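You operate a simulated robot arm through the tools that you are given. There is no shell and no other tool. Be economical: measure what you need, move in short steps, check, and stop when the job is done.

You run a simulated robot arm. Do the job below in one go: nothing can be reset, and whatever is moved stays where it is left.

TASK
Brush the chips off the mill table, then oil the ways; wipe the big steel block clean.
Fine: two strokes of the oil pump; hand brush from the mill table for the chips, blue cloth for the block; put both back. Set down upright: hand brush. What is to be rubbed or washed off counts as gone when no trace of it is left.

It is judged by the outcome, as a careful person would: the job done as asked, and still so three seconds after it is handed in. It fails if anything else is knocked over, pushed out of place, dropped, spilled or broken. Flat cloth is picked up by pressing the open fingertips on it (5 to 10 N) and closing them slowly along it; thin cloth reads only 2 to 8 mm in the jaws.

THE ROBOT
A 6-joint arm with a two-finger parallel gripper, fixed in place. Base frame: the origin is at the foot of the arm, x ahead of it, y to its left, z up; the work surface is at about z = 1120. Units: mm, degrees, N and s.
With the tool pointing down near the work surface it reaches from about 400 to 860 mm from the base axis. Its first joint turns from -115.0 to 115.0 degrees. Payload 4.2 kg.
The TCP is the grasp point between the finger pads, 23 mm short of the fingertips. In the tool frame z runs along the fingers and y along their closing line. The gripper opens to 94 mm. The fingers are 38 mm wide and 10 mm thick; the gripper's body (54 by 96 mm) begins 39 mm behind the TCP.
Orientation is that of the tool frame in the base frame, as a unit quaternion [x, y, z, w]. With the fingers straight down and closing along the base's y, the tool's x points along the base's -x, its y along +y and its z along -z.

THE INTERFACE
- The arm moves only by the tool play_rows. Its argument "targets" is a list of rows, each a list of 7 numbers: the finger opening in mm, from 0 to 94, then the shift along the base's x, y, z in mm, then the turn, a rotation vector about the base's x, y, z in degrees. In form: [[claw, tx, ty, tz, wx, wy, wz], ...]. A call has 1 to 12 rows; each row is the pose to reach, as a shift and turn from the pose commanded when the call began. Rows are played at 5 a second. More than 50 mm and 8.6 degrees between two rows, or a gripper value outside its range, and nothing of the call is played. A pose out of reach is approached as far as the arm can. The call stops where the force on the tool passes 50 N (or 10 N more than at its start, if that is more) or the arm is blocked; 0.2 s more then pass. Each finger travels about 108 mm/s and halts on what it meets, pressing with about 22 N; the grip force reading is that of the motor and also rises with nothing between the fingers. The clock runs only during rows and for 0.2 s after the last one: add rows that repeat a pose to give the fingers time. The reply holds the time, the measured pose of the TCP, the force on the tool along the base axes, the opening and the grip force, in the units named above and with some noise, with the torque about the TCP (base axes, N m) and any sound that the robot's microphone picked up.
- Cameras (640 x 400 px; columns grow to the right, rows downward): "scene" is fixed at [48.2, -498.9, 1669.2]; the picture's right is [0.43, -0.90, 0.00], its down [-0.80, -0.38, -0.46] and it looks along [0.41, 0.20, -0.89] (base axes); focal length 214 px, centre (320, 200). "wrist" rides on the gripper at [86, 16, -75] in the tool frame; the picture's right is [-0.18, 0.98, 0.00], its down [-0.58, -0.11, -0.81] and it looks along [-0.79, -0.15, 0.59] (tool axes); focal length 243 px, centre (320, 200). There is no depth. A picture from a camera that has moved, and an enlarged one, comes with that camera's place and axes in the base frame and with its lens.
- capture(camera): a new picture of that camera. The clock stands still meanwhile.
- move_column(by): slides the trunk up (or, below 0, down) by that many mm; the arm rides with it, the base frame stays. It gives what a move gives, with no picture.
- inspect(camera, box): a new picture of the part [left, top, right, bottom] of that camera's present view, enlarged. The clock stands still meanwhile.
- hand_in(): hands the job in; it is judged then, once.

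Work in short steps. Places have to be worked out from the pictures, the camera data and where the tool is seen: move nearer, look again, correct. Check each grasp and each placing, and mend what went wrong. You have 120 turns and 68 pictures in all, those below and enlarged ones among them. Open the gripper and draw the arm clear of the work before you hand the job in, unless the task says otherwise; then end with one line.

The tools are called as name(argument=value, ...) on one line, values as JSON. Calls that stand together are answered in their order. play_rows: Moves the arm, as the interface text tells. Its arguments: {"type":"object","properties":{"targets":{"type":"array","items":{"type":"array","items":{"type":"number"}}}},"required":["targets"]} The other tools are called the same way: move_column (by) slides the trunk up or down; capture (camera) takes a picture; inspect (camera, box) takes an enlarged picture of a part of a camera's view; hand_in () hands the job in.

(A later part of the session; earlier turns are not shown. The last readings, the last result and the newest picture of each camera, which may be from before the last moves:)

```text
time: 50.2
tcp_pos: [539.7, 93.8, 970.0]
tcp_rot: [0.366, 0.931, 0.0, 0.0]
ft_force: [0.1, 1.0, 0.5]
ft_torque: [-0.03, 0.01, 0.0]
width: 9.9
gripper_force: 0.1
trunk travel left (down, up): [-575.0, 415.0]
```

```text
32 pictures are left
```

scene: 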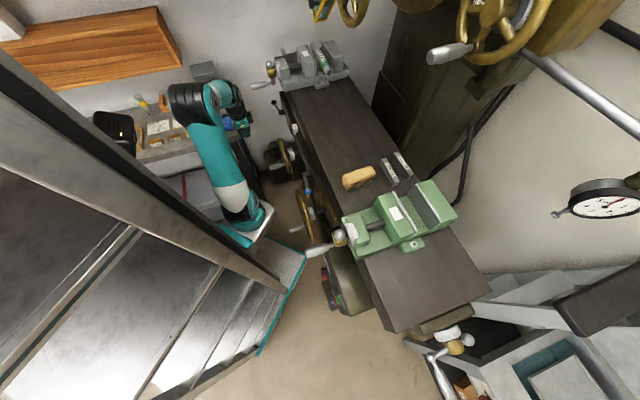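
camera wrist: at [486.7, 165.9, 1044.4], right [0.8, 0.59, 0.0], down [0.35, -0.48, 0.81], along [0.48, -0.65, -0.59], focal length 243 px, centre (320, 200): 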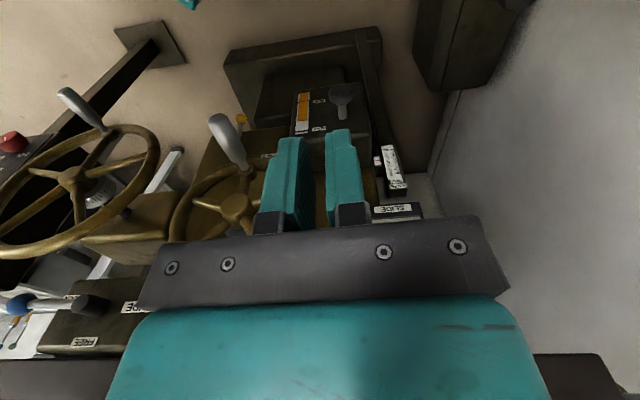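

Knob head at about (631,20,697). I lower the trunk a further 230, then tilt the tool 37° so that it points down and toward the mill.

move_column(by=-230)

play_rows(targets=[[30, 7, -2, 0, -5, -5.4, 0], [50, 14, -4, 0, -10, -10.8, 0], [70, 21, -8, 0, -15, -16.2, 0], [75, 28, -14, 0, -20, -21.5, 0], [75, 35, -22, 0, -25, -27, 0]])

capture(camera="wrist")

```text
time: 52.6
tcp_pos: [538.9, 93.9, 741.4]
tcp_rot: [0.366, 0.93, -0.001, 0.0]
ft_force: [-0.5, 0.0, 1.0]
ft_torque: [-0.02, -0.06, 0.0]
width: 10.3
gripper_force: 0.0
trunk travel left (down, up): [-345.0, 645.0]
```

```text
time: 53.8
tcp_pos: [575.6, 72.7, 740.0]
tcp_rot: [0.347, 0.883, -0.116, 0.295]
ft_force: [-0.8, 0.2, -0.2]
ft_torque: [0.0, 0.02, 0.01]
width: 75.0
gripper_force: 0.1
trunk travel left (down, up): [-345.0, 645.0]
```

```text
31 pictures are left
camera wrist: at [502.1, 162.9, 747.5], right [0.78, 0.62, 0.11], down [-0.09, -0.07, 0.99], along [0.62, -0.78, 0.0], focal length 243 px, centre (320, 200)
```

wrist: 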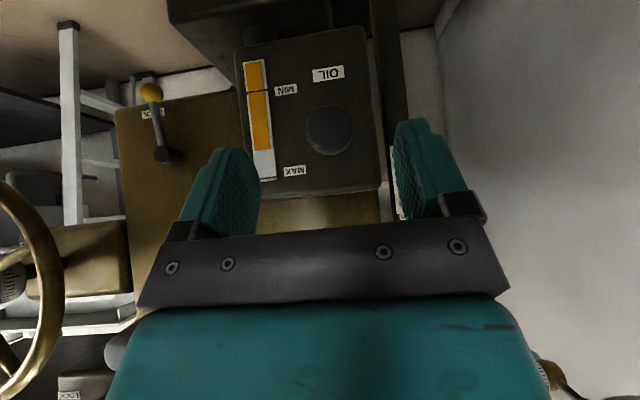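

The knob (37 mm dia) is straight ahead at about (631,23,695). I go down 45 then advance along the table normal until the head is between the pads.

play_rows(targets=[[75, 0, 0, -22, 0, 0, 0], [75, 0, 0, -45, 0, 0, 0], [75, 12, -11, -45, 0, 0, 0], [75, 24, -22, -45, 0, 0, 0], [75, 36, -33, -45, 0, 0, 0], [75, 45, -42, -45, 0, 0, 0], [75, 49, -46, -45, 0, 0, 0]])

capture(camera="wrist")

```text
time: 55.4
tcp_pos: [623.5, 26.0, 696.0]
tcp_rot: [0.349, 0.883, -0.115, 0.293]
ft_force: [-0.6, 0.2, 0.5]
ft_torque: [0.0, -0.01, -0.02]
width: 74.9
gripper_force: 0.1
trunk travel left (down, up): [-345.0, 645.0]
```

```text
30 pictures are left
camera wrist: at [550.8, 116.6, 702.5], right [0.78, 0.62, 0.11], down [-0.09, -0.07, 0.99], along [0.62, -0.78, 0.0], focal length 243 px, centre (320, 200)
```

wrist: 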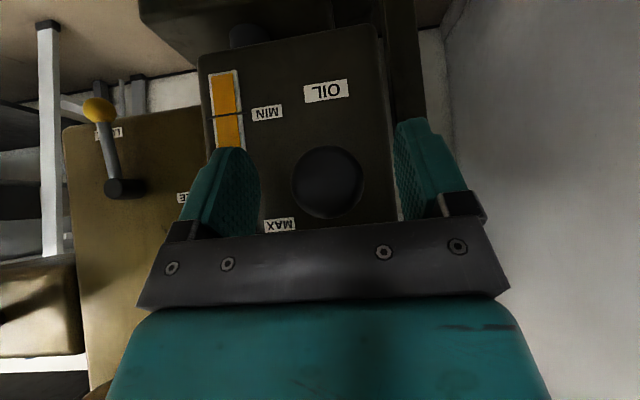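

The head front is still ~13 mm ahead. I advance 14 mm and close gently on the head.

play_rows(targets=[[75, 5, -4.7, -1, 0, 0, 0], [75, 10, -9.5, -1, 0, 0, 0], [60, 10, -9.5, -1, 0, 0, 0], [45, 10, -9.5, -1, 0, 0, 0], [32, 10, -9.5, -1, 0, 0, 0], [25, 10, -9.5, -1, 0, 0, 0]])

capture(camera="wrist")

```text
time: 56.8
tcp_pos: [635.3, 18.8, 694.5]
tcp_rot: [0.346, 0.883, -0.113, 0.296]
ft_force: [21.9, 15.5, -2.9]
ft_torque: [0.08, -0.06, 0.22]
width: 36.9
gripper_force: 44.8
trunk travel left (down, up): [-345.0, 645.0]
```

```text
29 pictures are left
camera wrist: at [561.7, 108.5, 701.8], right [0.78, 0.62, 0.12], down [-0.09, -0.07, 0.99], along [0.63, -0.78, 0.0], focal length 243 px, centre (320, 200)
```

wrist: 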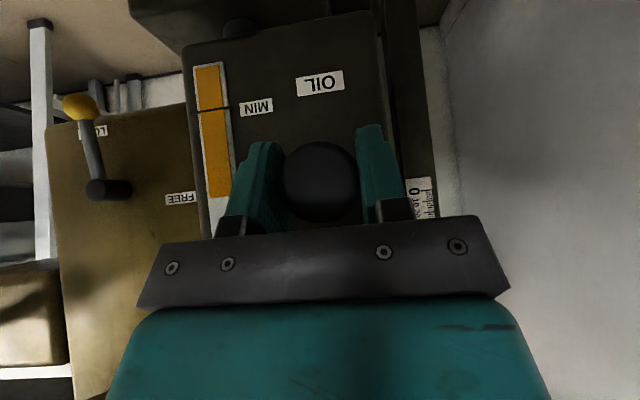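

Head gripped (36.9 mm) but with a side load of 27 N along +d; I relieve this by moving 2.5 mm that way, then read.

play_rows(targets=[[25, 1, 1, 0, 0, 0, 0], [25, 1.8, 1.9, 0, 0, 0, 0], [25, 1.8, 1.9, 0, 0, 0, 0]])

```text
time: 57.6
tcp_pos: [635.3, 17.9, 694.8]
tcp_rot: [0.347, 0.883, -0.115, 0.294]
ft_force: [8.0, 10.3, 5.2]
ft_torque: [0.19, 0.19, 0.1]
width: 37.1
gripper_force: 45.4
trunk travel left (down, up): [-345.0, 645.0]
```

Good enough. Now a test push of 4 mm along n.

play_rows(targets=[[25, 1.5, 1.4, -0.5, 0, 0, 0], [25, 3, -1.4, -0.5, 0, 0, 0], [25, 3, -1.4, -0.5, 0, 0, 0]])

```text
time: 58.4
tcp_pos: [636.8, 16.1, 695.2]
tcp_rot: [0.348, 0.883, -0.116, 0.293]
ft_force: [-9.7, -5.7, 15.1]
ft_torque: [-0.22, 0.02, -0.17]
width: 36.9
gripper_force: 44.9
trunk travel left (down, up): [-345.0, 645.0]
```

Little resistance along n. I correct the side and vertical load and push 8 mm farther.

play_rows(targets=[[25, -0.7, -0.7, 1.2, 0, 0, 0], [25, 2.2, -3.4, 1.2, 0, 0, 0], [25, 5.1, -6.1, 1.2, 0, 0, 0], [25, 5.1, -6.1, 1.2, 0, 0, 0]])

```text
time: 59.4
tcp_pos: [641.6, 10.7, 694.9]
tcp_rot: [0.347, 0.884, -0.116, 0.292]
ft_force: [-21.5, 7.9, -3.0]
ft_torque: [0.01, -0.33, -0.38]
width: 37.1
gripper_force: 45.2
trunk travel left (down, up): [-345.0, 645.0]
```

It moved 7 mm with 21 N resistance; I look whether the knob travels with the fingers.

inspect(camera="wrist", box=[160, 50, 480, 250])

```text
2.00 times, centred on (320, 150) of wrist
camera zoom: at [568.7, 102.0, 702.1], right [0.78, 0.62, 0.11], down [-0.08, -0.07, 0.99], along [0.62, -0.78, 0.0], focal length 485 px, centre (320, 300)
```

zoom: 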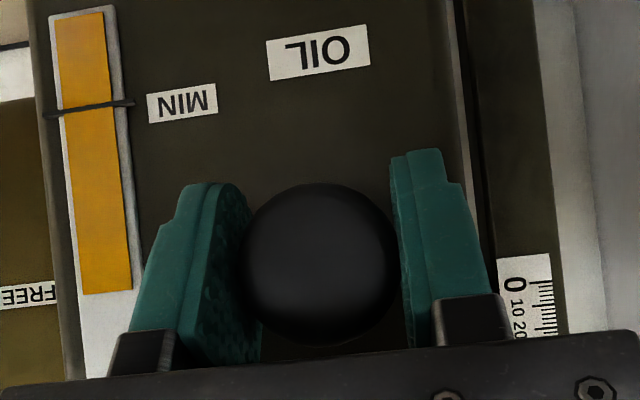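

Ambiguous; I push 8 mm farther and watch the force.

play_rows(targets=[[25, 2.9, -2.7, 0, 0, 0, 0], [25, 5.8, -5.4, 0, 0, 0, 0], [25, 5.8, -5.4, 0, 0, 0, 0]])

```text
time: 59.8
tcp_pos: [641.2, 11.6, 694.9]
tcp_rot: [0.346, 0.885, -0.115, 0.288]
ft_force: [-21.1, 19.0, 9.9]
ft_torque: [-0.5, -0.28, -0.56]
width: 37.1
gripper_force: 45.2
trunk travel left (down, up): [-345.0, 645.0]
stopped in row 1: the force on the tool passed its limit at 57 N (the readings are from after the stop); the commanded pose is now the measured one
```

It is hard at this end. Now I try pulling: back 10 mm along -n.

play_rows(targets=[[25, -2.9, 2.7, 0, 0, 0, 0], [25, -5.8, 5.4, 0, 0, 0, 0], [25, -8.7, 8.1, 0, 0, 0, 0], [25, -8.7, 8.1, 0, 0, 0, 0]])

```text
time: 60.8
tcp_pos: [635.2, 18.5, 693.8]
tcp_rot: [0.348, 0.884, -0.115, 0.29]
ft_force: [10.7, 5.5, 9.4]
ft_torque: [-0.04, -0.17, 0.07]
width: 36.8
gripper_force: 44.7
trunk travel left (down, up): [-345.0, 645.0]
```

Low resistance; continue pulling 12 mm more.

play_rows(targets=[[25, -2.9, 2.7, 0, 0, 0, 0], [25, -5.8, 5.4, 0, 0, 0, 0], [25, -8.7, 8.1, 0, 0, 0, 0], [25, -8.7, 8.1, 0, 0, 0, 0]])

inspect(camera="wrist", box=[160, 50, 480, 250])

```text
time: 61.8
tcp_pos: [626.5, 27.1, 693.4]
tcp_rot: [0.347, 0.885, -0.116, 0.289]
ft_force: [37.0, -9.3, -0.2]
ft_torque: [-0.07, -0.01, 0.16]
width: 37.2
gripper_force: 44.9
trunk travel left (down, up): [-345.0, 645.0]
```

```text
2.00 times, centred on (320, 150) of wrist
camera zoom: at [553.2, 116.4, 701.2], right [0.78, 0.62, 0.11], down [-0.08, -0.07, 0.99], along [0.62, -0.78, -0.01], focal length 485 px, centre (320, 300)
```

zoom: 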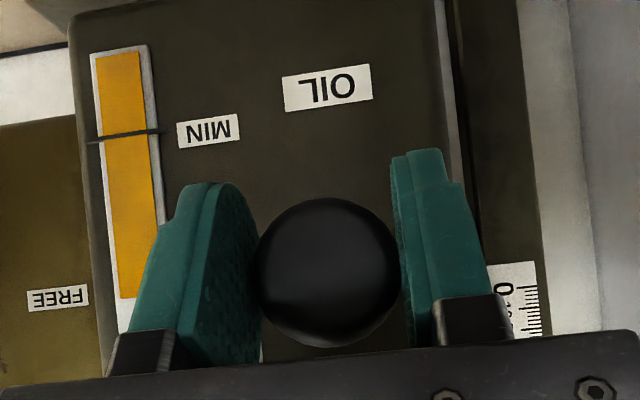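

The readings suggest partial slip. I release the head (hold pose) and look where it rests.

play_rows(targets=[[45, 0, 0, 0, 0, 0, 0], [60, 0, 0, 0, 0, 0, 0], [60, 0, 0, 0, 0, 0, 0], [60, 0, 0, 0, 0, 0, 0]])

inspect(camera="wrist", box=[160, 50, 480, 250])

```text
time: 62.8
tcp_pos: [626.5, 26.1, 693.6]
tcp_rot: [0.347, 0.885, -0.115, 0.289]
ft_force: [0.7, 0.3, -0.8]
ft_torque: [0.04, -0.03, -0.01]
width: 59.9
gripper_force: 0.1
trunk travel left (down, up): [-345.0, 645.0]
```

```text
2.00 times, centred on (320, 150) of wrist
camera zoom: at [552.5, 116.3, 701.7], right [0.78, 0.62, 0.1], down [-0.08, -0.07, 0.99], along [0.62, -0.78, -0.01], focal length 485 px, centre (320, 300)
```

zoom: 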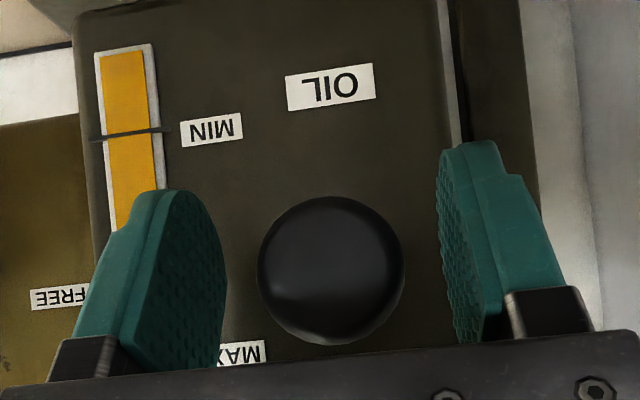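

The head sits where it began, so pulling did nothing: it's a push plunger and the grip slipped. I back off 32 mm, close the fingers, and raise 7 mm to push it with the fingertips.

play_rows(targets=[[60, -8, 7.4, 0, 0, 0, 0], [60, -16, 14.8, 2, 0, 0, 0], [60, -24, 22, 7, 0, 0, 0], [30, -24, 22, 7, 0, 0, 0], [0, -24, 22, 7, 0, 0, 0], [0, -24, 22, 7, 0, 0, 0]])

play_rows(targets=[[0, 3, -2.8, 0, 0, 0, 0], [0, 6, -5.6, 0, 0, 0, 0], [0, 6, -5.6, 0, 0, 0, 0]])

capture(camera="wrist")

```text
time: 64.2
tcp_pos: [600.5, 48.5, 701.2]
tcp_rot: [0.347, 0.885, -0.115, 0.289]
ft_force: [0.1, -0.2, 0.3]
ft_torque: [0.0, 0.0, -0.03]
width: 0.0
gripper_force: 21.7
trunk travel left (down, up): [-345.0, 645.0]
```

```text
time: 65.0
tcp_pos: [608.0, 42.2, 700.5]
tcp_rot: [0.347, 0.885, -0.116, 0.289]
ft_force: [-2.3, 1.1, 0.9]
ft_torque: [0.0, 0.01, -0.01]
width: 0.0
gripper_force: 22.0
trunk travel left (down, up): [-345.0, 645.0]
```

```text
25 pictures are left
camera wrist: at [534.3, 132.2, 708.9], right [0.78, 0.62, 0.1], down [-0.08, -0.07, 0.99], along [0.62, -0.78, -0.01], focal length 243 px, centre (320, 200)
```

wrist: 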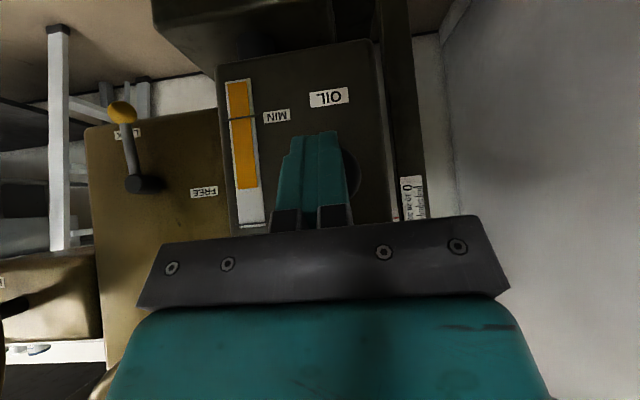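

The fingertips are touching the knob (≈2.5 N). I push 12 mm further in 3 mm steps.

play_rows(targets=[[0, 2.5, -1.7, 0, 0, 0, 0], [0, 4.7, -3.7, 0, 0, 0, 0], [0, 6.9, -5.7, 0, 0, 0, 0], [0, 9.1, -7.7, 0, 0, 0, 0]])

```text
time: 66.0
tcp_pos: [617.1, 34.8, 700.4]
tcp_rot: [0.347, 0.885, -0.116, 0.289]
ft_force: [-8.5, 4.2, 1.3]
ft_torque: [0.03, 0.03, -0.1]
width: 0.1
gripper_force: 22.3
trunk travel left (down, up): [-345.0, 645.0]
```

The plunger moves in with about 9 N. I keep pushing until its stop.

play_rows(targets=[[0, 2.2, -2, 0, 0, 0, 0], [0, 4.4, -4, 0, 0, 0, 0], [0, 6.6, -6, 0, 0, 0, 0], [0, 8.8, -8, 0, 0, 0, 0], [0, 11, -10, 0, 0, 0, 0], [0, 13.2, -12, 0, 0, 0, 0], [0, 15.4, -14, 0, 0, 0, 0], [0, 17.6, -16, 0, 0, 0, 0]])

```text
time: 67.1
tcp_pos: [623.0, 28.6, 699.8]
tcp_rot: [0.343, 0.888, -0.114, 0.283]
ft_force: [-22.1, 19.5, 6.7]
ft_torque: [-0.06, 0.08, -0.06]
width: 0.3
gripper_force: 22.2
trunk travel left (down, up): [-345.0, 645.0]
stopped in row 5: the force on the tool passed its limit at 55 N (the readings are from after the stop); the commanded pose is now the measured one
```

Hit the stop after ~20 mm of travel. I back off and check that the plunger springs back and whether the sight glass changed.

play_rows(targets=[[0, -5, 4.6, 0, 0, 0, 0], [0, -10, 9.2, 0, 0, 0, 0], [0, -15, 13.8, 0, 0, 0, 0], [0, -20, 18.4, 0, 0, 0, 0], [0, -25, 23, 0, 0, 0, 0], [0, -25, 23, 0, 0, 0, 0]])

capture(camera="wrist")

```text
time: 68.5
tcp_pos: [598.5, 49.9, 698.9]
tcp_rot: [0.346, 0.886, -0.116, 0.285]
ft_force: [-0.2, 0.5, 1.2]
ft_torque: [0.01, -0.01, -0.01]
width: 0.2
gripper_force: 21.9
trunk travel left (down, up): [-345.0, 645.0]
```

```text
24 pictures are left
camera wrist: at [526.5, 140.2, 708.3], right [0.78, 0.62, 0.1], down [-0.07, -0.07, 0.99], along [0.63, -0.78, -0.01], focal length 243 px, centre (320, 200)
```

wrist: 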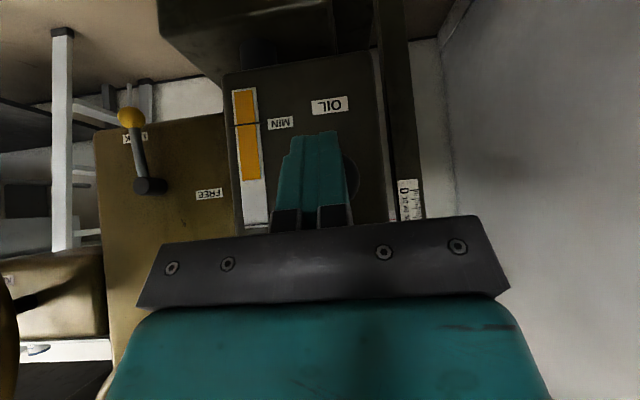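

The oil level dropped from about 0.76 to 0.66 of the glass: one stroke delivered. Now the second stroke, the same way.

play_rows(targets=[[0, 5, -4.6, 1, 0, 0, 0], [0, 9, -7.9, 1, 0, 0, 0], [0, 12, -10.5, 1, 0, 0, 0], [0, 15, -13.1, 1, 0, 0, 0], [0, 18, -15.7, 1, 0, 0, 0], [0, 20.4, -17.9, 1, 0, 0, 0], [0, 22.8, -20.1, 1, 0, 0, 0], [0, 25.2, -22.3, 1, 0, 0, 0], [0, 27.6, -24.5, 1, 0, 0, 0], [0, 30, -26.7, 1, 0, 0, 0]])

play_rows(targets=[[0, -6, 5.6, 0, 0, 0, 0], [0, -12, 11.2, 0, 0, 0, 0], [0, -18, 16.8, 0, 0, 0, 0], [0, -25, 23, 0, 0, 0, 0], [0, -32, 29.5, 0, 0, 0, 0], [0, -39, 36, 0, 0, 0, 0], [0, -39, 36, 0, 0, 0, 0]])

capture(camera="wrist")

```text
time: 70.5
tcp_pos: [622.5, 30.6, 700.3]
tcp_rot: [0.341, 0.89, -0.114, 0.28]
ft_force: [-22.4, 20.9, 5.9]
ft_torque: [-0.09, 0.13, -0.08]
width: 0.0
gripper_force: 21.6
trunk travel left (down, up): [-345.0, 645.0]
stopped in row 10: the force on the tool passed its limit at 56 N (the readings are from after the stop); the commanded pose is now the measured one
```

```text
time: 72.1
tcp_pos: [585.5, 62.7, 699.7]
tcp_rot: [0.344, 0.888, -0.116, 0.282]
ft_force: [0.5, -0.6, -0.3]
ft_torque: [0.04, 0.0, -0.02]
width: 0.2
gripper_force: 21.9
trunk travel left (down, up): [-345.0, 645.0]
```

```text
23 pictures are left
camera wrist: at [512.0, 152.9, 708.7], right [0.78, 0.62, 0.09], down [-0.06, -0.08, 1.0], along [0.63, -0.78, -0.02], focal length 243 px, centre (320, 200)
```

wrist: 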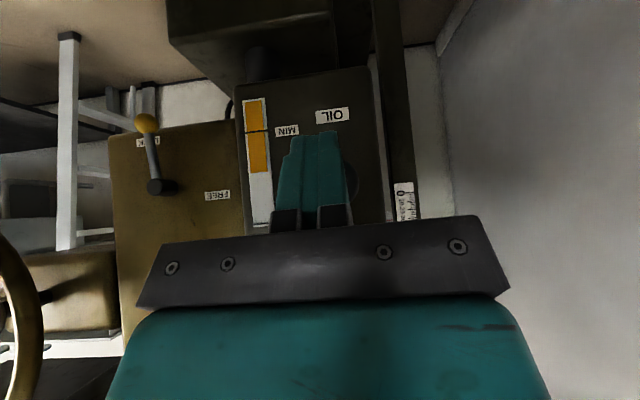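

Level now about 0.58: the second stroke is done. I untilt, withdrawing from the mill, and then raise the trunk.

play_rows(targets=[[0, -7, 6.5, 4, 4.1, 4.3, 0], [0, -14, 13, 10, 8.1, 8.6, 0], [0, -21, 20, 18, 12.2, 12.9, 0], [0, -28, 27, 26, 16.3, 17.1, 0], [0, -34, 32, 34, 20.3, 21.4, 0], [0, -38, 35, 40, 24.4, 25.7, 0]])

move_column(by=280)

```text
time: 73.5
tcp_pos: [547.5, 97.8, 738.1]
tcp_rot: [0.36, 0.933, 0.0, 0.0]
ft_force: [0.1, -0.5, -0.6]
ft_torque: [0.05, 0.02, -0.03]
width: 0.0
gripper_force: 22.3
trunk travel left (down, up): [-345.0, 645.0]
```

```text
time: 76.3
tcp_pos: [547.2, 98.1, 1018.6]
tcp_rot: [0.361, 0.933, 0.0, 0.0]
ft_force: [0.2, 0.6, 0.2]
ft_torque: [0.0, -0.02, 0.01]
width: 0.0
gripper_force: 22.1
trunk travel left (down, up): [-625.0, 365.0]
```

Now rotate toward the bench, rising over it.

play_rows(targets=[[10, -5, 5, 10, 0, 0, 8.5], [20, -10, 10, 20, 0, 0, 17], [30, -15, 15, 30, 0, 0, 25.5], [40, -20, 20, 45, 0, 0, 34], [50, -25, 25, 60, 0, 0, 42.5], [60, -30, 30, 75, 0, 0, 51], [70, -35, 35, 90, 0, 0, 59.5], [80, -35, 40, 100, 0, 0, 68], [80, -35, 50, 110, 0, 0, 76.5], [80, -35, 60, 120, 0, 0, 85], [80, -35, 70, 130, 0, 0, 93.5], [80, -35, 80, 130, 0, 0, 102]])

capture(camera="wrist")

```text
time: 78.9
tcp_pos: [513.6, 179.2, 1149.2]
tcp_rot: [-0.499, 0.866, 0.0, 0.0]
ft_force: [-0.3, 0.7, -0.1]
ft_torque: [0.0, 0.03, 0.0]
width: 79.8
gripper_force: 0.1
trunk travel left (down, up): [-625.0, 365.0]
```

```text
22 pictures are left
camera wrist: at [455.3, 112.4, 1223.0], right [-0.76, 0.65, 0.0], down [0.39, 0.45, 0.81], along [0.53, 0.61, -0.59], focal length 243 px, centre (320, 200)
```

wrist: 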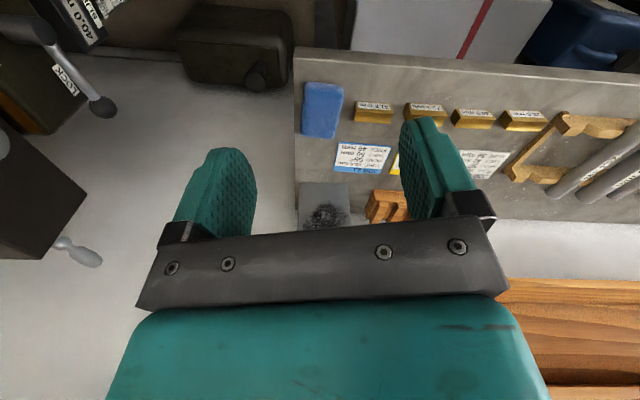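

Zooming on the cloth and block.

inspect(camera="wrist", box=[270, 70, 420, 240])

```text
2.35 times, centred on (345, 155) of wrist
camera zoom: at [455.3, 112.4, 1223.0], right [-0.76, 0.65, 0.0], down [0.39, 0.45, 0.81], along [0.53, 0.61, -0.59], focal length 571 px, centre (261, 306)
```

zoom: 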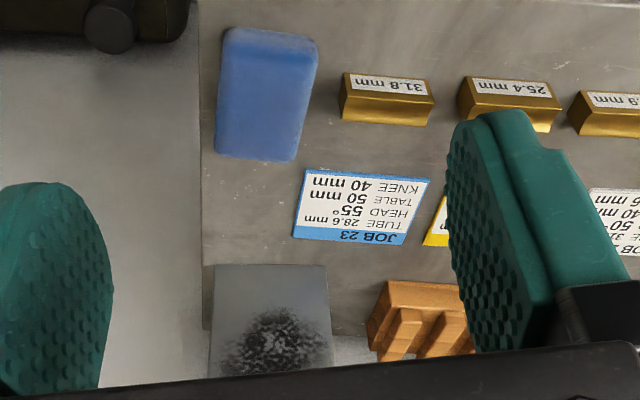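

Block geometry is ambiguous; I move over the bench for a closer view of it.

play_rows(targets=[[80, 22, 30, 5, 0, 0, 0], [80, 44, 60, 10, 0, 0, 0], [80, 66, 90, 20, 0, 0, 0], [80, 86, 120, 30, 0, 0, 0]])

capture(camera="wrist")

```text
time: 79.9
tcp_pos: [599.6, 297.0, 1179.9]
tcp_rot: [-0.499, 0.867, -0.001, 0.0]
ft_force: [-0.1, -0.9, 0.5]
ft_torque: [0.04, -0.02, 0.0]
width: 80.0
gripper_force: 0.0
trunk travel left (down, up): [-625.0, 365.0]
```

```text
20 pictures are left
camera wrist: at [540.6, 232.1, 1252.9], right [-0.76, 0.65, 0.0], down [0.39, 0.45, 0.81], along [0.53, 0.61, -0.59], focal length 243 px, centre (320, 200)
```

wrist: 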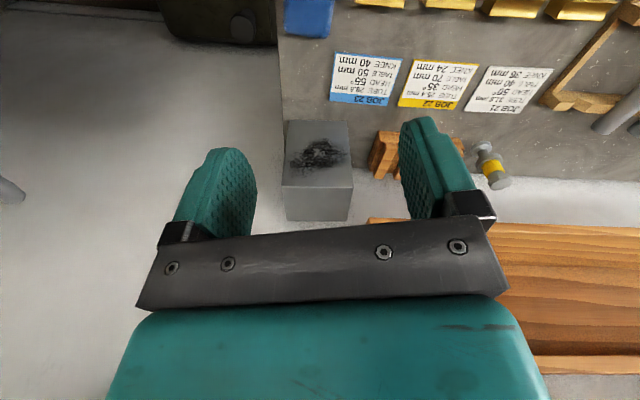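

It's a vertical front face: z 866–1021, base edge from (769,403) to (683,474); soot centred near (725,439,959). I now hover over the cloth at (608,291), turn to align with it, and descend with opening 36.

play_rows(targets=[[60, 4, -3, -45, 0, 0, -6], [40, 8, -6, -90, 0, 0, -12], [36, 9, -6, -135, 0, 0, -18.4], [36, 9, -6, -175, 0, 0, -18.4], [36, 9, -6, -210, 0, 0, -18.4]])

capture(camera="wrist")

```text
time: 81.1
tcp_pos: [607.8, 292.4, 968.2]
tcp_rot: [-0.353, 0.936, 0.0, 0.0]
ft_force: [0.7, 0.2, -0.9]
ft_torque: [0.03, -0.03, 0.03]
width: 36.0
gripper_force: 0.0
trunk travel left (down, up): [-625.0, 365.0]
```

```text
19 pictures are left
camera wrist: at [531.5, 248.8, 1042.2], right [-0.51, 0.86, 0.0], down [0.51, 0.3, 0.81], along [0.69, 0.41, -0.59], focal length 243 px, centre (320, 200)
```

wrist: 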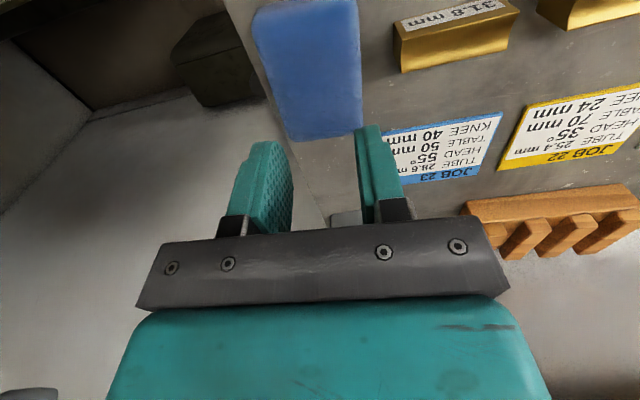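

The cloth is centred beneath the tool. I turn -4°, and descend slowly to contact.

play_rows(targets=[[36, 1, -1, -30, 0, 0, -4], [36, 1, -1, -55, 0, 0, -4], [36, 1, -1, -62, 0, 0, -4], [36, 1, -1, -65, 0, 0, -4], [36, 1, -1, -65, 0, 0, -4]])

```text
time: 82.1
tcp_pos: [610.0, 292.0, 912.3]
tcp_rot: [-0.321, 0.947, 0.002, 0.006]
ft_force: [-4.4, -3.3, 21.6]
ft_torque: [-0.35, 0.38, 0.05]
width: 36.1
gripper_force: 0.1
trunk travel left (down, up): [-625.0, 365.0]
stopped in row 4: the force on the tool passed its limit at 55 N (the readings are from after the stop); the commanded pose is now the measured one
```

Contact at tip z≈889 with 21 N; I ease to 5–10 N.

play_rows(targets=[[36, 0, 0, 0.7, 0, 0, 0], [36, 0, 0, 1.3, 0, 0, 0], [36, 0, 0, 1.3, 0, 0, 0]])

capture(camera="wrist")

```text
time: 82.9
tcp_pos: [610.3, 293.3, 912.9]
tcp_rot: [-0.321, 0.947, 0.002, 0.006]
ft_force: [1.0, 5.6, 23.8]
ft_torque: [-0.11, 0.22, 0.01]
width: 36.1
gripper_force: 0.0
trunk travel left (down, up): [-625.0, 365.0]
```

```text
18 pictures are left
camera wrist: at [530.5, 253.1, 985.2], right [-0.45, 0.89, 0.0], down [0.52, 0.26, 0.81], along [0.72, 0.37, -0.58], focal length 243 px, centre (320, 200)
```

wrist: 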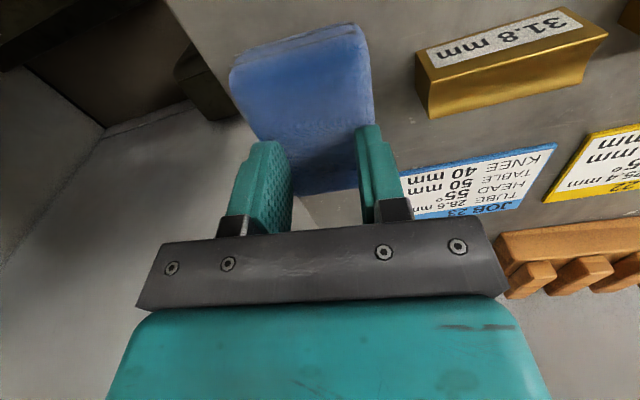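

It's a thick folded pad (~23 mm tall, ~60 wide), so gripping it by its sides is better. For wiping the vertical face I want the camera above, so I rise and turn the tool 180° before grasping.

play_rows(targets=[[50, -2, -2, 40, 0, 0, 0], [60, -4, -3, 80, 0, 0, -8], [84, -6, -5, 90, 0, 0, -16], [84, -6, -5, 90, 0, 0, -24], [84, -6, -5, 90, 0, 0, -32], [84, -6, -5, 90, 0, 0, -40], [84, -6, -5, 90, 0, 0, -48], [84, -6, -5, 90, 0, 0, -56], [84, -6, -5, 90, 0, 0, -64], [84, -6, -5, 90, 0, 0, -72], [84, -6, -5, 90, 0, 0, -80], [84, -6, -5, 90, 0, 0, -88]])

play_rows(targets=[[84, 0, 0, 0, 0, 0, -8], [84, 0, 0, 0, 0, 0, -16], [84, 0, 0, 0, 0, 0, -24], [84, 0, 0, 0, 0, 0, -32], [84, 0, 0, 0, 0, 0, -40], [84, 0, 0, 0, 0, 0, -48], [84, 0, 0, 0, 0, 0, -56], [84, 0, 0, 0, 0, 0, -64], [84, 0, 0, 0, 0, 0, -72], [84, 0, 0, 0, 0, 0, -80], [84, 0, 0, 0, 0, 0, -88], [84, 0, 0, 0, 0, 0, -92]])

capture(camera="wrist")

```text
time: 85.5
tcp_pos: [604.7, 286.8, 1000.7]
tcp_rot: [0.429, 0.903, -0.002, 0.005]
ft_force: [-0.5, -0.5, 1.2]
ft_torque: [-0.01, -0.04, -0.02]
width: 83.9
gripper_force: 0.1
trunk travel left (down, up): [-625.0, 365.0]
```

```text
time: 88.1
tcp_pos: [649.5, 301.5, 1035.8]
tcp_rot: [0.945, 0.325, -0.003, 0.033]
ft_force: [-0.6, -0.3, 0.0]
ft_torque: [0.04, 0.01, 0.0]
width: 83.8
gripper_force: 0.1
out of reach, approached as far as the arm can: row 10, 11, 12
trunk travel left (down, up): [-625.0, 365.0]
```

```text
17 pictures are left
camera wrist: at [726.9, 347.1, 1108.0], right [0.46, -0.89, 0.06], down [-0.54, -0.22, 0.81], along [-0.71, -0.41, -0.58], focal length 243 px, centre (320, 200)
```

wrist: 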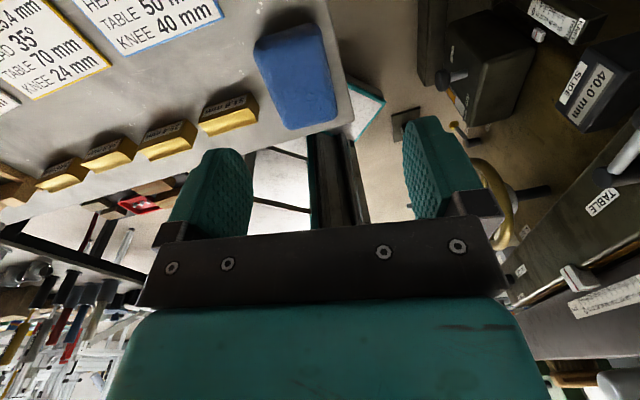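

Yaw -142° is at the joint limit, so flipping fully won't work; instead I'll grasp at yaw +37° and later roll 90° for wiping. First undo the small tilt and turn back.

play_rows(targets=[[84, -10, -3, -5, 3.7, 0.9, 0]])

play_rows(targets=[[84, -4, -1, 0, 0, 0, 8.5], [84, -8, -2, 0, 0, 0, 17], [84, -12, -3, 0, 0, 0, 25.5], [84, -16, -4, 0, 0, 0, 34], [84, -20, -5, 0, 0, 0, 42.5], [84, -24, -6, 0, 0, 0, 51], [84, -28, -8, 0, 0, 0, 59.5], [84, -32, -10, 0, 0, 0, 68], [84, -34, -10, 0, 0, 0, 76.5], [84, -36, -10, 0, 0, 0, 85], [84, -36, -10, 0, 0, 0, 93.5], [84, -36, -10, 0, 0, 0, 102]])

play_rows(targets=[[84, 0, 0, 0, 0, 0, 8.5], [84, 0, 0, 0, 0, 0, 17], [84, 0, 0, 0, 0, 0, 25.5], [84, 0, 0, 0, 0, 0, 34], [84, 0, 0, 0, 0, 0, 42.5], [84, 0, 0, 0, 0, 0, 51], [84, 0, 0, 0, 0, 0, 59.5], [84, 0, 0, 0, 0, 0, 68], [84, 0, 0, 0, 0, 0, 76.5], [84, 0, 0, 0, 0, 0, 76.5]])

```text
time: 88.5
tcp_pos: [660.1, 297.8, 1037.4]
tcp_rot: [0.944, 0.326, -0.002, 0.044]
ft_force: [-1.0, 0.0, -0.3]
ft_torque: [0.02, 0.06, 0.0]
width: 84.0
gripper_force: 0.1
out of reach, approached as far as the arm can: row 1
trunk travel left (down, up): [-625.0, 365.0]
```

```text
time: 91.1
tcp_pos: [603.6, 287.3, 1029.9]
tcp_rot: [0.34, 0.94, -0.002, 0.002]
ft_force: [0.5, -0.6, 0.4]
ft_torque: [-0.01, 0.0, 0.0]
width: 83.8
gripper_force: 0.0
out of reach, approached as far as the arm can: row 1
trunk travel left (down, up): [-625.0, 365.0]
```

```text
time: 93.3
tcp_pos: [602.5, 287.9, 1032.2]
tcp_rot: [-0.314, 0.949, -0.001, 0.001]
ft_force: [0.1, -0.4, -0.6]
ft_torque: [0.0, 0.0, 0.01]
width: 84.3
gripper_force: 0.1
trunk travel left (down, up): [-625.0, 365.0]
```

Tool is down at (602.5,287.9), yaw 36.6°. I descend to just above the pad and look.

play_rows(targets=[[86, 0, 0, -45, 0, 0, 0], [86, 0, 0, -85, 0, 0, 0], [86, 0, 0, -105, 0, 0, 0]])

capture(camera="wrist")

```text
time: 94.1
tcp_pos: [603.4, 286.4, 925.3]
tcp_rot: [-0.313, 0.95, 0.0, 0.002]
ft_force: [0.8, -0.5, 0.2]
ft_torque: [0.0, -0.04, 0.01]
width: 86.0
gripper_force: 0.1
trunk travel left (down, up): [-625.0, 365.0]
```

```text
16 pictures are left
camera wrist: at [523.6, 249.5, 998.7], right [-0.44, 0.9, 0.0], down [0.53, 0.26, 0.81], along [0.73, 0.35, -0.59], focal length 243 px, centre (320, 200)
```

wrist: 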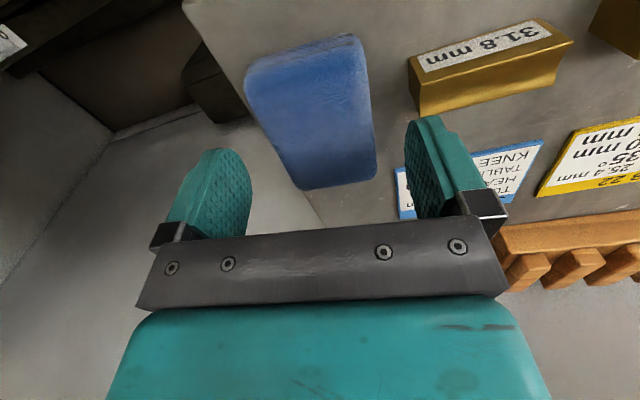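

Pad is centred lengthwise, about 4 mm to one side. I shift, descend 30 mm (tips ~6 mm above the bench) and close slowly.

play_rows(targets=[[86, -2.4, 3.2, -10, 0, 0, 0], [86, -2.4, 3.2, -20, 0, 0, 0], [86, -2.4, 3.2, -27, 0, 0, 0], [86, -2.4, 3.2, -30, 0, 0, 0], [74, -2.4, 3.2, -30, 0, 0, 0], [64, -2.4, 3.2, -30, 0, 0, 0], [54, -2.4, 3.2, -30, 0, 0, 0], [44, -2.4, 3.2, -30, 0, 0, 0], [44, -2.4, 3.2, -30, 0, 0, 0]])

capture(camera="wrist")

```text
time: 94.8
tcp_pos: [602.8, 291.4, 910.6]
tcp_rot: [-0.316, 0.949, 0.004, 0.008]
ft_force: [-3.0, -1.8, 22.4]
ft_torque: [0.7, 0.9, 0.23]
width: 85.3
gripper_force: 0.0
trunk travel left (down, up): [-625.0, 365.0]
stopped in row 3: the force on the tool passed its limit at 58 N (the readings are from after the stop); the commanded pose is now the measured one
```

```text
15 pictures are left
camera wrist: at [522.5, 253.0, 983.6], right [-0.44, 0.9, 0.01], down [0.52, 0.25, 0.81], along [0.73, 0.36, -0.58], focal length 243 px, centre (320, 200)
```

wrist: 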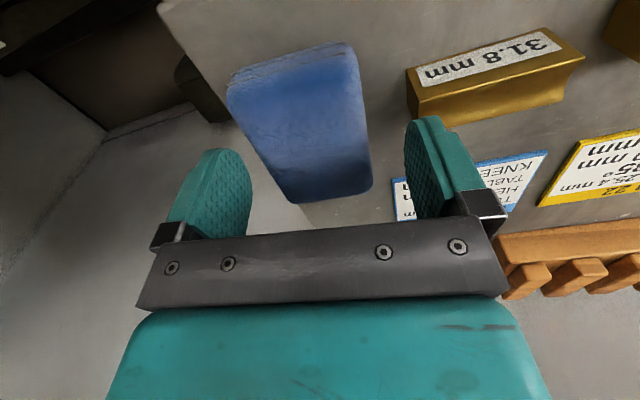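

The right finger came down on the corner of the brass 31.8 block (no visible shift). I rise, narrow to 70 and shift 15 mm lengthwise away from it.

play_rows(targets=[[86, 0, 0, 20, 0, 0, 0], [70, 6, 4.5, 25, 0, 0, 0], [70, 12, 9, 25, 0, 0, 0], [70, 12, 9, 25, 0, 0, 0]])

play_rows(targets=[[70, 0, 0, -15, 0, 0, 0], [70, 0, 0, -25, 0, 0, 0], [70, 0, 0, -30, 0, 0, 0], [70, 0, 0, -35, 0, 0, 0]])

capture(camera="wrist")

```text
time: 95.8
tcp_pos: [614.0, 300.0, 934.0]
tcp_rot: [-0.316, 0.949, 0.003, 0.004]
ft_force: [-0.5, -0.2, -0.9]
ft_torque: [0.0, 0.03, 0.03]
width: 69.9
gripper_force: 0.0
trunk travel left (down, up): [-625.0, 365.0]
```

```text
time: 96.7
tcp_pos: [615.3, 300.4, 911.5]
tcp_rot: [-0.315, 0.949, 0.005, 0.01]
ft_force: [-5.1, -2.5, 23.7]
ft_torque: [-0.99, -0.07, -0.2]
width: 69.8
gripper_force: 0.1
trunk travel left (down, up): [-625.0, 365.0]
stopped in row 4: the force on the tool passed its limit at 57 N (the readings are from after the stop); the commanded pose is now the measured one
```

```text
14 pictures are left
camera wrist: at [534.9, 261.9, 984.3], right [-0.44, 0.9, 0.01], down [0.52, 0.25, 0.82], along [0.73, 0.36, -0.57], focal length 243 px, centre (320, 200)
```

wrist: 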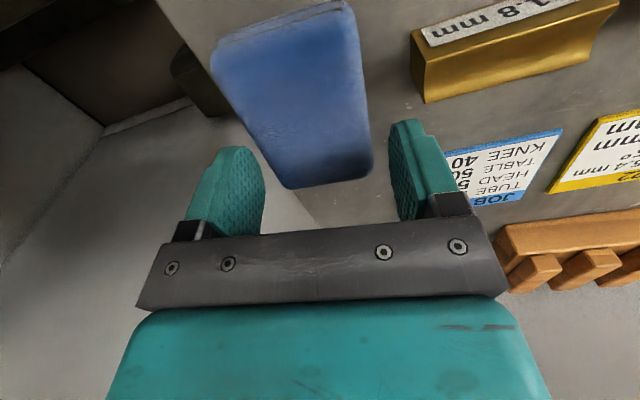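

Contact heights of 888 at three different spots mean the bench top is z≈888 and the cloth is thin after all. So I use the recommended way: rise, narrow to 36, recentre and press gently on it.

play_rows(targets=[[70, 0, 0, 12, 0.6, 1.1, 0], [50, -6, -4, 12, 0.6, 1.1, 0], [36, -11.5, -8.5, 12, 0.6, 1.1, 0], [36, -11.5, -8.5, 8, 0.6, 1.1, 0], [36, -11.5, -8.5, 5, 0.6, 1.1, 0], [36, -11.5, -8.5, 5, 0.6, 1.1, 0]])

play_rows(targets=[[36, 0, 0, -1, 0, 0, 0], [36, 0, 0, -1, 0, 0, 0]])

```text
time: 98.1
tcp_pos: [604.2, 291.6, 915.5]
tcp_rot: [-0.316, 0.949, 0.012, 0.001]
ft_force: [-0.1, 0.4, 0.0]
ft_torque: [-0.01, -0.01, -0.05]
width: 35.8
gripper_force: 0.0
trunk travel left (down, up): [-625.0, 365.0]
```

```text
time: 98.7
tcp_pos: [604.1, 292.0, 914.6]
tcp_rot: [-0.315, 0.949, 0.013, 0.001]
ft_force: [-0.1, -0.5, 2.4]
ft_torque: [-0.03, -0.04, -0.03]
width: 36.2
gripper_force: 0.2
trunk travel left (down, up): [-625.0, 365.0]
```

Contact starts (2.4 N) at tip z≈891.6. I take out the 1.5° tilt and press a little more.

play_rows(targets=[[36, 0, 0, 0, -1.4, -0.4, 0], [36, 0, 0, -0.6, -1.4, -0.4, 0], [36, 0, 0, -0.6, -1.4, -0.4, 0]])

```text
time: 99.5
tcp_pos: [603.3, 291.8, 913.9]
tcp_rot: [-0.315, 0.949, 0.0, 0.001]
ft_force: [-0.4, 0.9, 0.6]
ft_torque: [0.03, 0.02, 0.03]
width: 35.6
gripper_force: 0.0
trunk travel left (down, up): [-625.0, 365.0]
```

play_rows(targets=[[36, 0, 0, -0.7, 0, 0, 0], [36, 0, 0, -1.3, 0, 0, 0], [36, 0, 0, -1.3, 0, 0, 0]])

```text
time: 100.3
tcp_pos: [604.0, 292.3, 913.0]
tcp_rot: [-0.315, 0.949, 0.0, 0.002]
ft_force: [-1.1, -0.7, 11.1]
ft_torque: [-0.03, 0.08, -0.05]
width: 36.1
gripper_force: 0.1
trunk travel left (down, up): [-625.0, 365.0]
```

Pressing at about 11 N; I ease 0.3 mm and close slowly along the cloth.

play_rows(targets=[[34, 0, 0, 0.3, 0, 0, 0], [31, 0, 0, 0.3, 0, 0, 0], [28, 0, 0, 0.3, 0, 0, 0], [25, 0, 0, 0.3, 0, 0, 0], [22, 0, 0, 0.3, 0, 0, 0], [19, 0, 0, 0.3, 0, 0, 0], [16, 0, 0, 0.3, 0, 0, 0], [13, 0, 0, 0.3, 0, 0, 0], [10, 0, 0, 0.3, 0, 0, 0], [6, 0, 0, 0.3, 0, 0, 0], [2, 0, 0, 0.3, 0, 0, 0], [0, 0, 0, 0.3, 0, 0, 0]])

play_rows(targets=[[0, 0, 0, 0, 0, 0, 0], [0, 0, 0, 10, 0, 0, 0], [0, 0, 0, 25, 0, 0, 0], [0, 0, 0, 45, 0, 0, 0]])

capture(camera="wrist")

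```text
time: 102.9
tcp_pos: [604.4, 293.3, 911.6]
tcp_rot: [-0.315, 0.949, -0.001, 0.001]
ft_force: [-3.3, 2.4, 19.3]
ft_torque: [0.07, 0.1, 0.0]
width: 0.0
gripper_force: 21.9
trunk travel left (down, up): [-625.0, 365.0]
```

```text
time: 103.9
tcp_pos: [604.6, 292.1, 957.0]
tcp_rot: [-0.316, 0.949, -0.001, -0.001]
ft_force: [0.4, -1.0, 0.0]
ft_torque: [0.02, -0.01, 0.02]
width: 0.0
gripper_force: 21.7
trunk travel left (down, up): [-625.0, 365.0]
```

```text
13 pictures are left
camera wrist: at [524.8, 254.3, 1030.4], right [-0.44, 0.9, 0.0], down [0.53, 0.26, 0.81], along [0.72, 0.35, -0.59], focal length 243 px, centre (320, 200)
```

wrist: 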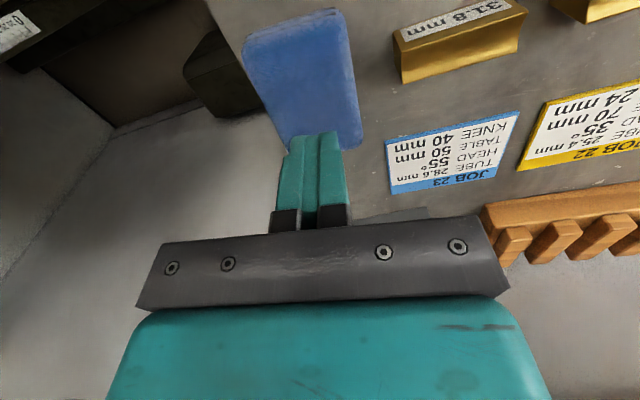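

The fingers slid off (width 0). Pad thickness is still uncertain, so I test the bench height with closed fingers on a bare spot between pad and card at (597,342).

play_rows(targets=[[0, -4, 25, 0, 0, 0, 0], [0, -8, 50, 0, 0, 0, 0], [0, -8, 50, -30, 0, 0, 0], [0, -8, 50, -40, 0, 0, 0], [0, -8, 50, -44, 0, 0, 0], [0, -8, 50, -48, 0, 0, 0], [0, -8, 50, -52, 0, 0, 0], [0, -8, 50, -56, 0, 0, 0], [0, -8, 50, -60, 0, 0, 0], [0, -8, 50, -64, 0, 0, 0]])

```text
time: 106.1
tcp_pos: [596.0, 342.6, 892.8]
tcp_rot: [-0.314, 0.949, -0.001, 0.001]
ft_force: [-0.3, -0.2, 0.6]
ft_torque: [0.02, -0.03, 0.01]
width: 0.0
gripper_force: 22.3
trunk travel left (down, up): [-625.0, 365.0]
```

No contact down to tip z=870, so the bench is ~866 and the pad is ~22 mm thick. I'll grip it by its sides, near its far end (clear of the brass block), yaw 41.5°, opening 88.

play_rows(targets=[[0, 0, 0, 40, 0, 0, 0], [30, 5, -10, 60, 0, 0, 2.5], [60, 15, -25, 60, 0, 0, 4.9], [88, 25.5, -39, 60, 0, 0, 4.9], [88, 25.5, -39, 60, 0, 0, 4.9], [88, 25.5, -39, 35, 0, 0, 4.9], [88, 25.5, -39, 25, 0, 0, 4.9]])

play_rows(targets=[[88, 0, 0, -4, 0, 0, 0], [88, 0, 0, -8, 0, 0, 0], [88, 0, 0, -12, 0, 0, 0], [88, 0, 0, -16, 0, 0, 0], [88, 0, 0, -20, 0, 0, 0], [88, 0, 0, -23, 0, 0, 0]])

```text
time: 107.7
tcp_pos: [622.2, 303.3, 918.6]
tcp_rot: [-0.355, 0.935, 0.0, 0.001]
ft_force: [-0.6, 0.3, 0.6]
ft_torque: [-0.01, -0.02, 0.03]
width: 87.8
gripper_force: 0.0
trunk travel left (down, up): [-625.0, 365.0]
```

```text
time: 109.1
tcp_pos: [621.6, 303.0, 895.6]
tcp_rot: [-0.355, 0.935, -0.001, 0.0]
ft_force: [0.1, -0.2, 0.2]
ft_torque: [-0.02, 0.0, 0.0]
width: 87.9
gripper_force: 0.0
trunk travel left (down, up): [-625.0, 365.0]
```

No contact now at tip z≈872.6. I close slowly.

play_rows(targets=[[80, 0, 0, 0, 0, 0, 0], [74, 0, 0, 0, 0, 0, 0], [68, 0, 0, 0, 0, 0, 0], [62, 0, 0, 0, 0, 0, 0], [56, 0, 0, 0, 0, 0, 0], [50, 0, 0, 0, 0, 0, 0], [44, 0, 0, 0, 0, 0, 0], [40, 0, 0, 0, 0, 0, 0], [40, 0, 0, 0, 0, 0, 0]])

capture(camera="wrist")

```text
time: 111.1
tcp_pos: [622.4, 303.1, 894.7]
tcp_rot: [-0.355, 0.935, -0.001, 0.0]
ft_force: [-0.8, -0.3, 1.1]
ft_torque: [0.0, 0.0, 0.0]
width: 61.2
gripper_force: 22.7
trunk travel left (down, up): [-625.0, 365.0]
```

```text
12 pictures are left
camera wrist: at [545.8, 258.8, 968.8], right [-0.51, 0.86, 0.0], down [0.51, 0.31, 0.81], along [0.69, 0.41, -0.59], focal length 243 px, centre (320, 200)
```

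wrist: 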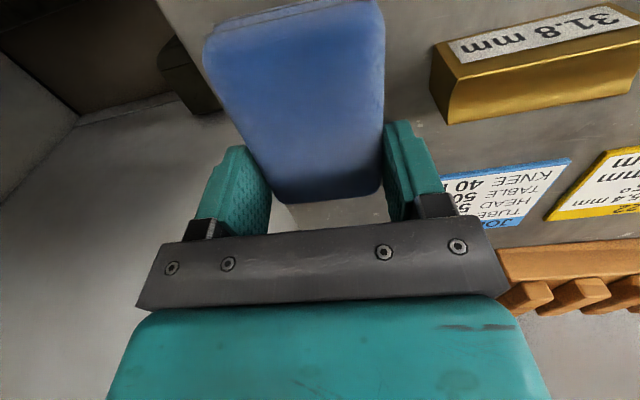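

Pad gripped by its sides (61 mm); its home pose is TCP (622.4,303.1,894.7), yaw 41.6°. I lift and turn to yaw -40°.

play_rows(targets=[[40, 0, 0, 40, 0, 0, 0], [40, 0, 0, 80, 0, 0, -4], [40, 5, 2, 110, 0, 0, -12], [40, 10, 5, 120, 0, 0, -20], [40, 15, 8, 120, 0, 0, -28], [40, 20, 10, 120, 0, 0, -36], [40, 20, 12, 120, 0, 0, -44], [40, 20, 14, 120, 0, 0, -52], [40, 20, 16, 120, 0, 0, -60], [40, 20, 17, 120, 0, 0, -68], [40, 20, 17, 120, 0, 0, -76], [40, 20, 17, 120, 0, 0, -81.6]])

play_rows(targets=[[40, 0, 0, 0, 6.2, -5.1, 0], [40, 0, 0, 0, 12.3, -10.2, 0], [40, 0, 0, 0, 18.5, -15.3, 0], [40, 0, 0, 0, 24.7, -20.4, 0], [40, 0, 0, 0, 30.8, -25.5, 0], [40, 0, 0, 0, 37, -30.6, 0], [40, 0, 0, 0, 43.2, -35.7, 0], [40, 0, 0, 0, 49.3, -40.8, 0], [40, 0, 0, 0, 55.5, -45.9, 0], [40, 0, 0, 0, 61.7, -51, 0], [40, 0, 0, 0, 67, -55.3, 0], [40, 0, 0, 0, 69.4, -57.3, 0]])

capture(camera="scene")

capture(camera="wrist")

```text
time: 113.7
tcp_pos: [641.5, 319.4, 1015.2]
tcp_rot: [0.342, 0.94, -0.001, -0.001]
ft_force: [-0.8, -0.2, -0.5]
ft_torque: [0.0, -0.01, -0.02]
width: 61.4
gripper_force: 21.5
trunk travel left (down, up): [-625.0, 365.0]
```

```text
time: 116.3
tcp_pos: [642.0, 319.5, 1015.1]
tcp_rot: [0.243, 0.664, 0.666, 0.236]
ft_force: [0.1, 0.4, -0.5]
ft_torque: [-0.01, 0.06, -0.01]
width: 61.1
gripper_force: 21.6
trunk travel left (down, up): [-625.0, 365.0]
```

```text
11 pictures are left
```

scene: 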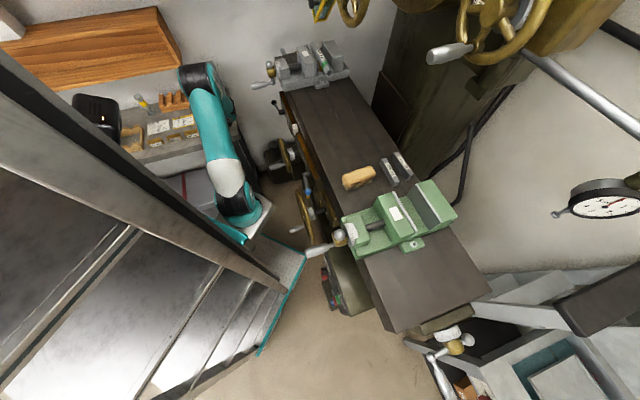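

```text
10 pictures are left
camera wrist: at [527.1, 318.5, 1031.1], right [0.15, -0.12, 0.98], down [-0.07, -0.99, -0.11], along [0.99, -0.05, -0.15], focal length 243 px, centre (320, 200)
```

wrist: 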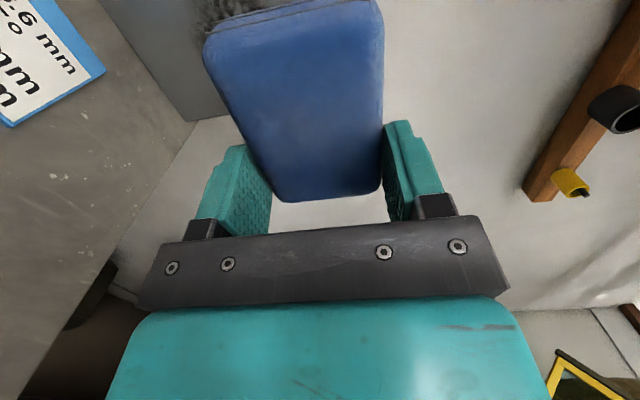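

The tool is horizontal, pad facing the block. I move forward to just short of the face (about 18 mm), pad centred on the soot at z≈970.

play_rows(targets=[[40, 8, 5, -12, 0, 0, 0], [40, 20, 15, -25, 0, 0, 0], [40, 36, 32, -38, 0, 0, 0], [40, 54, 52, -45, 0, 0, 0], [40, 66, 64, -45, 0, 0, 0], [40, 72, 70, -45, 0, 0, 0]])

capture(camera="wrist")

```text
time: 117.7
tcp_pos: [714.5, 391.6, 969.9]
tcp_rot: [0.242, 0.664, 0.666, 0.236]
ft_force: [-0.1, 0.2, 0.1]
ft_torque: [-0.01, 0.03, 0.05]
width: 60.9
gripper_force: 21.5
trunk travel left (down, up): [-625.0, 365.0]
```

```text
9 pictures are left
camera wrist: at [599.9, 389.4, 985.8], right [0.15, -0.12, 0.98], down [-0.07, -0.99, -0.11], along [0.99, -0.05, -0.16], focal length 243 px, centre (320, 200)
```

wrist: 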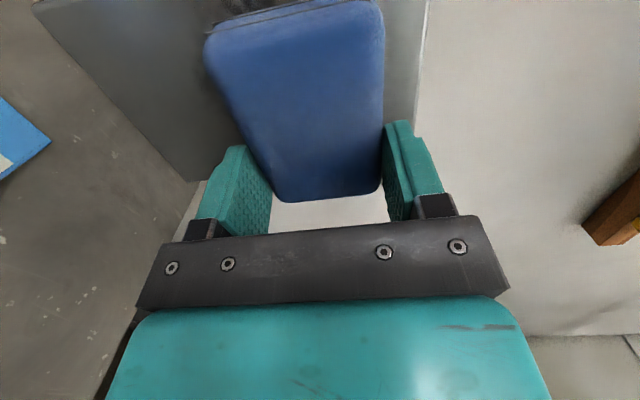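

Now approach slowly to contact.

play_rows(targets=[[40, 2.5, 3.1, 0, 0, 0, 0], [40, 5.1, 6.2, 0, 0, 0, 0], [40, 7.6, 9.3, 0, 0, 0, 0], [40, 8.9, 10.8, 0, 0, 0, 0], [40, 10.2, 12.3, 0, 0, 0, 0], [40, 10.2, 12.3, 0, 0, 0, 0]])

```text
time: 119.1
tcp_pos: [722.9, 402.0, 970.5]
tcp_rot: [0.242, 0.665, 0.666, 0.235]
ft_force: [-21.9, -23.9, -3.2]
ft_torque: [-0.04, 0.02, 0.01]
width: 61.5
gripper_force: 21.7
trunk travel left (down, up): [-625.0, 365.0]
```

Contact, flat, 32 N; I ease by 1.5 mm and rub up and down.

play_rows(targets=[[40, -1, -1.2, 0, 0, 0, 0], [40, -1, -1.2, 12, 0, 0, 0], [40, -1, -1.2, 25, 0, 0, 0], [40, -1, -1.2, 12, 0, 0, 0], [40, -1, -1.2, 0, 0, 0, 0], [40, -1, -1.2, -12, 0, 0, 0], [40, -1, -1.2, -25, 0, 0, 0], [40, -1, -1.2, -36, 0, 0, 0], [40, -1, -1.2, -25, 0, 0, 0], [40, -1, -1.2, -12, 0, 0, 0], [40, -1, -1.2, 0, 0, 0, 0]])

```text
time: 121.5
tcp_pos: [722.4, 401.5, 970.5]
tcp_rot: [0.242, 0.665, 0.666, 0.236]
ft_force: [-0.3, -0.6, -0.2]
ft_torque: [0.01, -0.04, -0.03]
width: 61.3
gripper_force: 22.6
trunk travel left (down, up): [-625.0, 365.0]
```

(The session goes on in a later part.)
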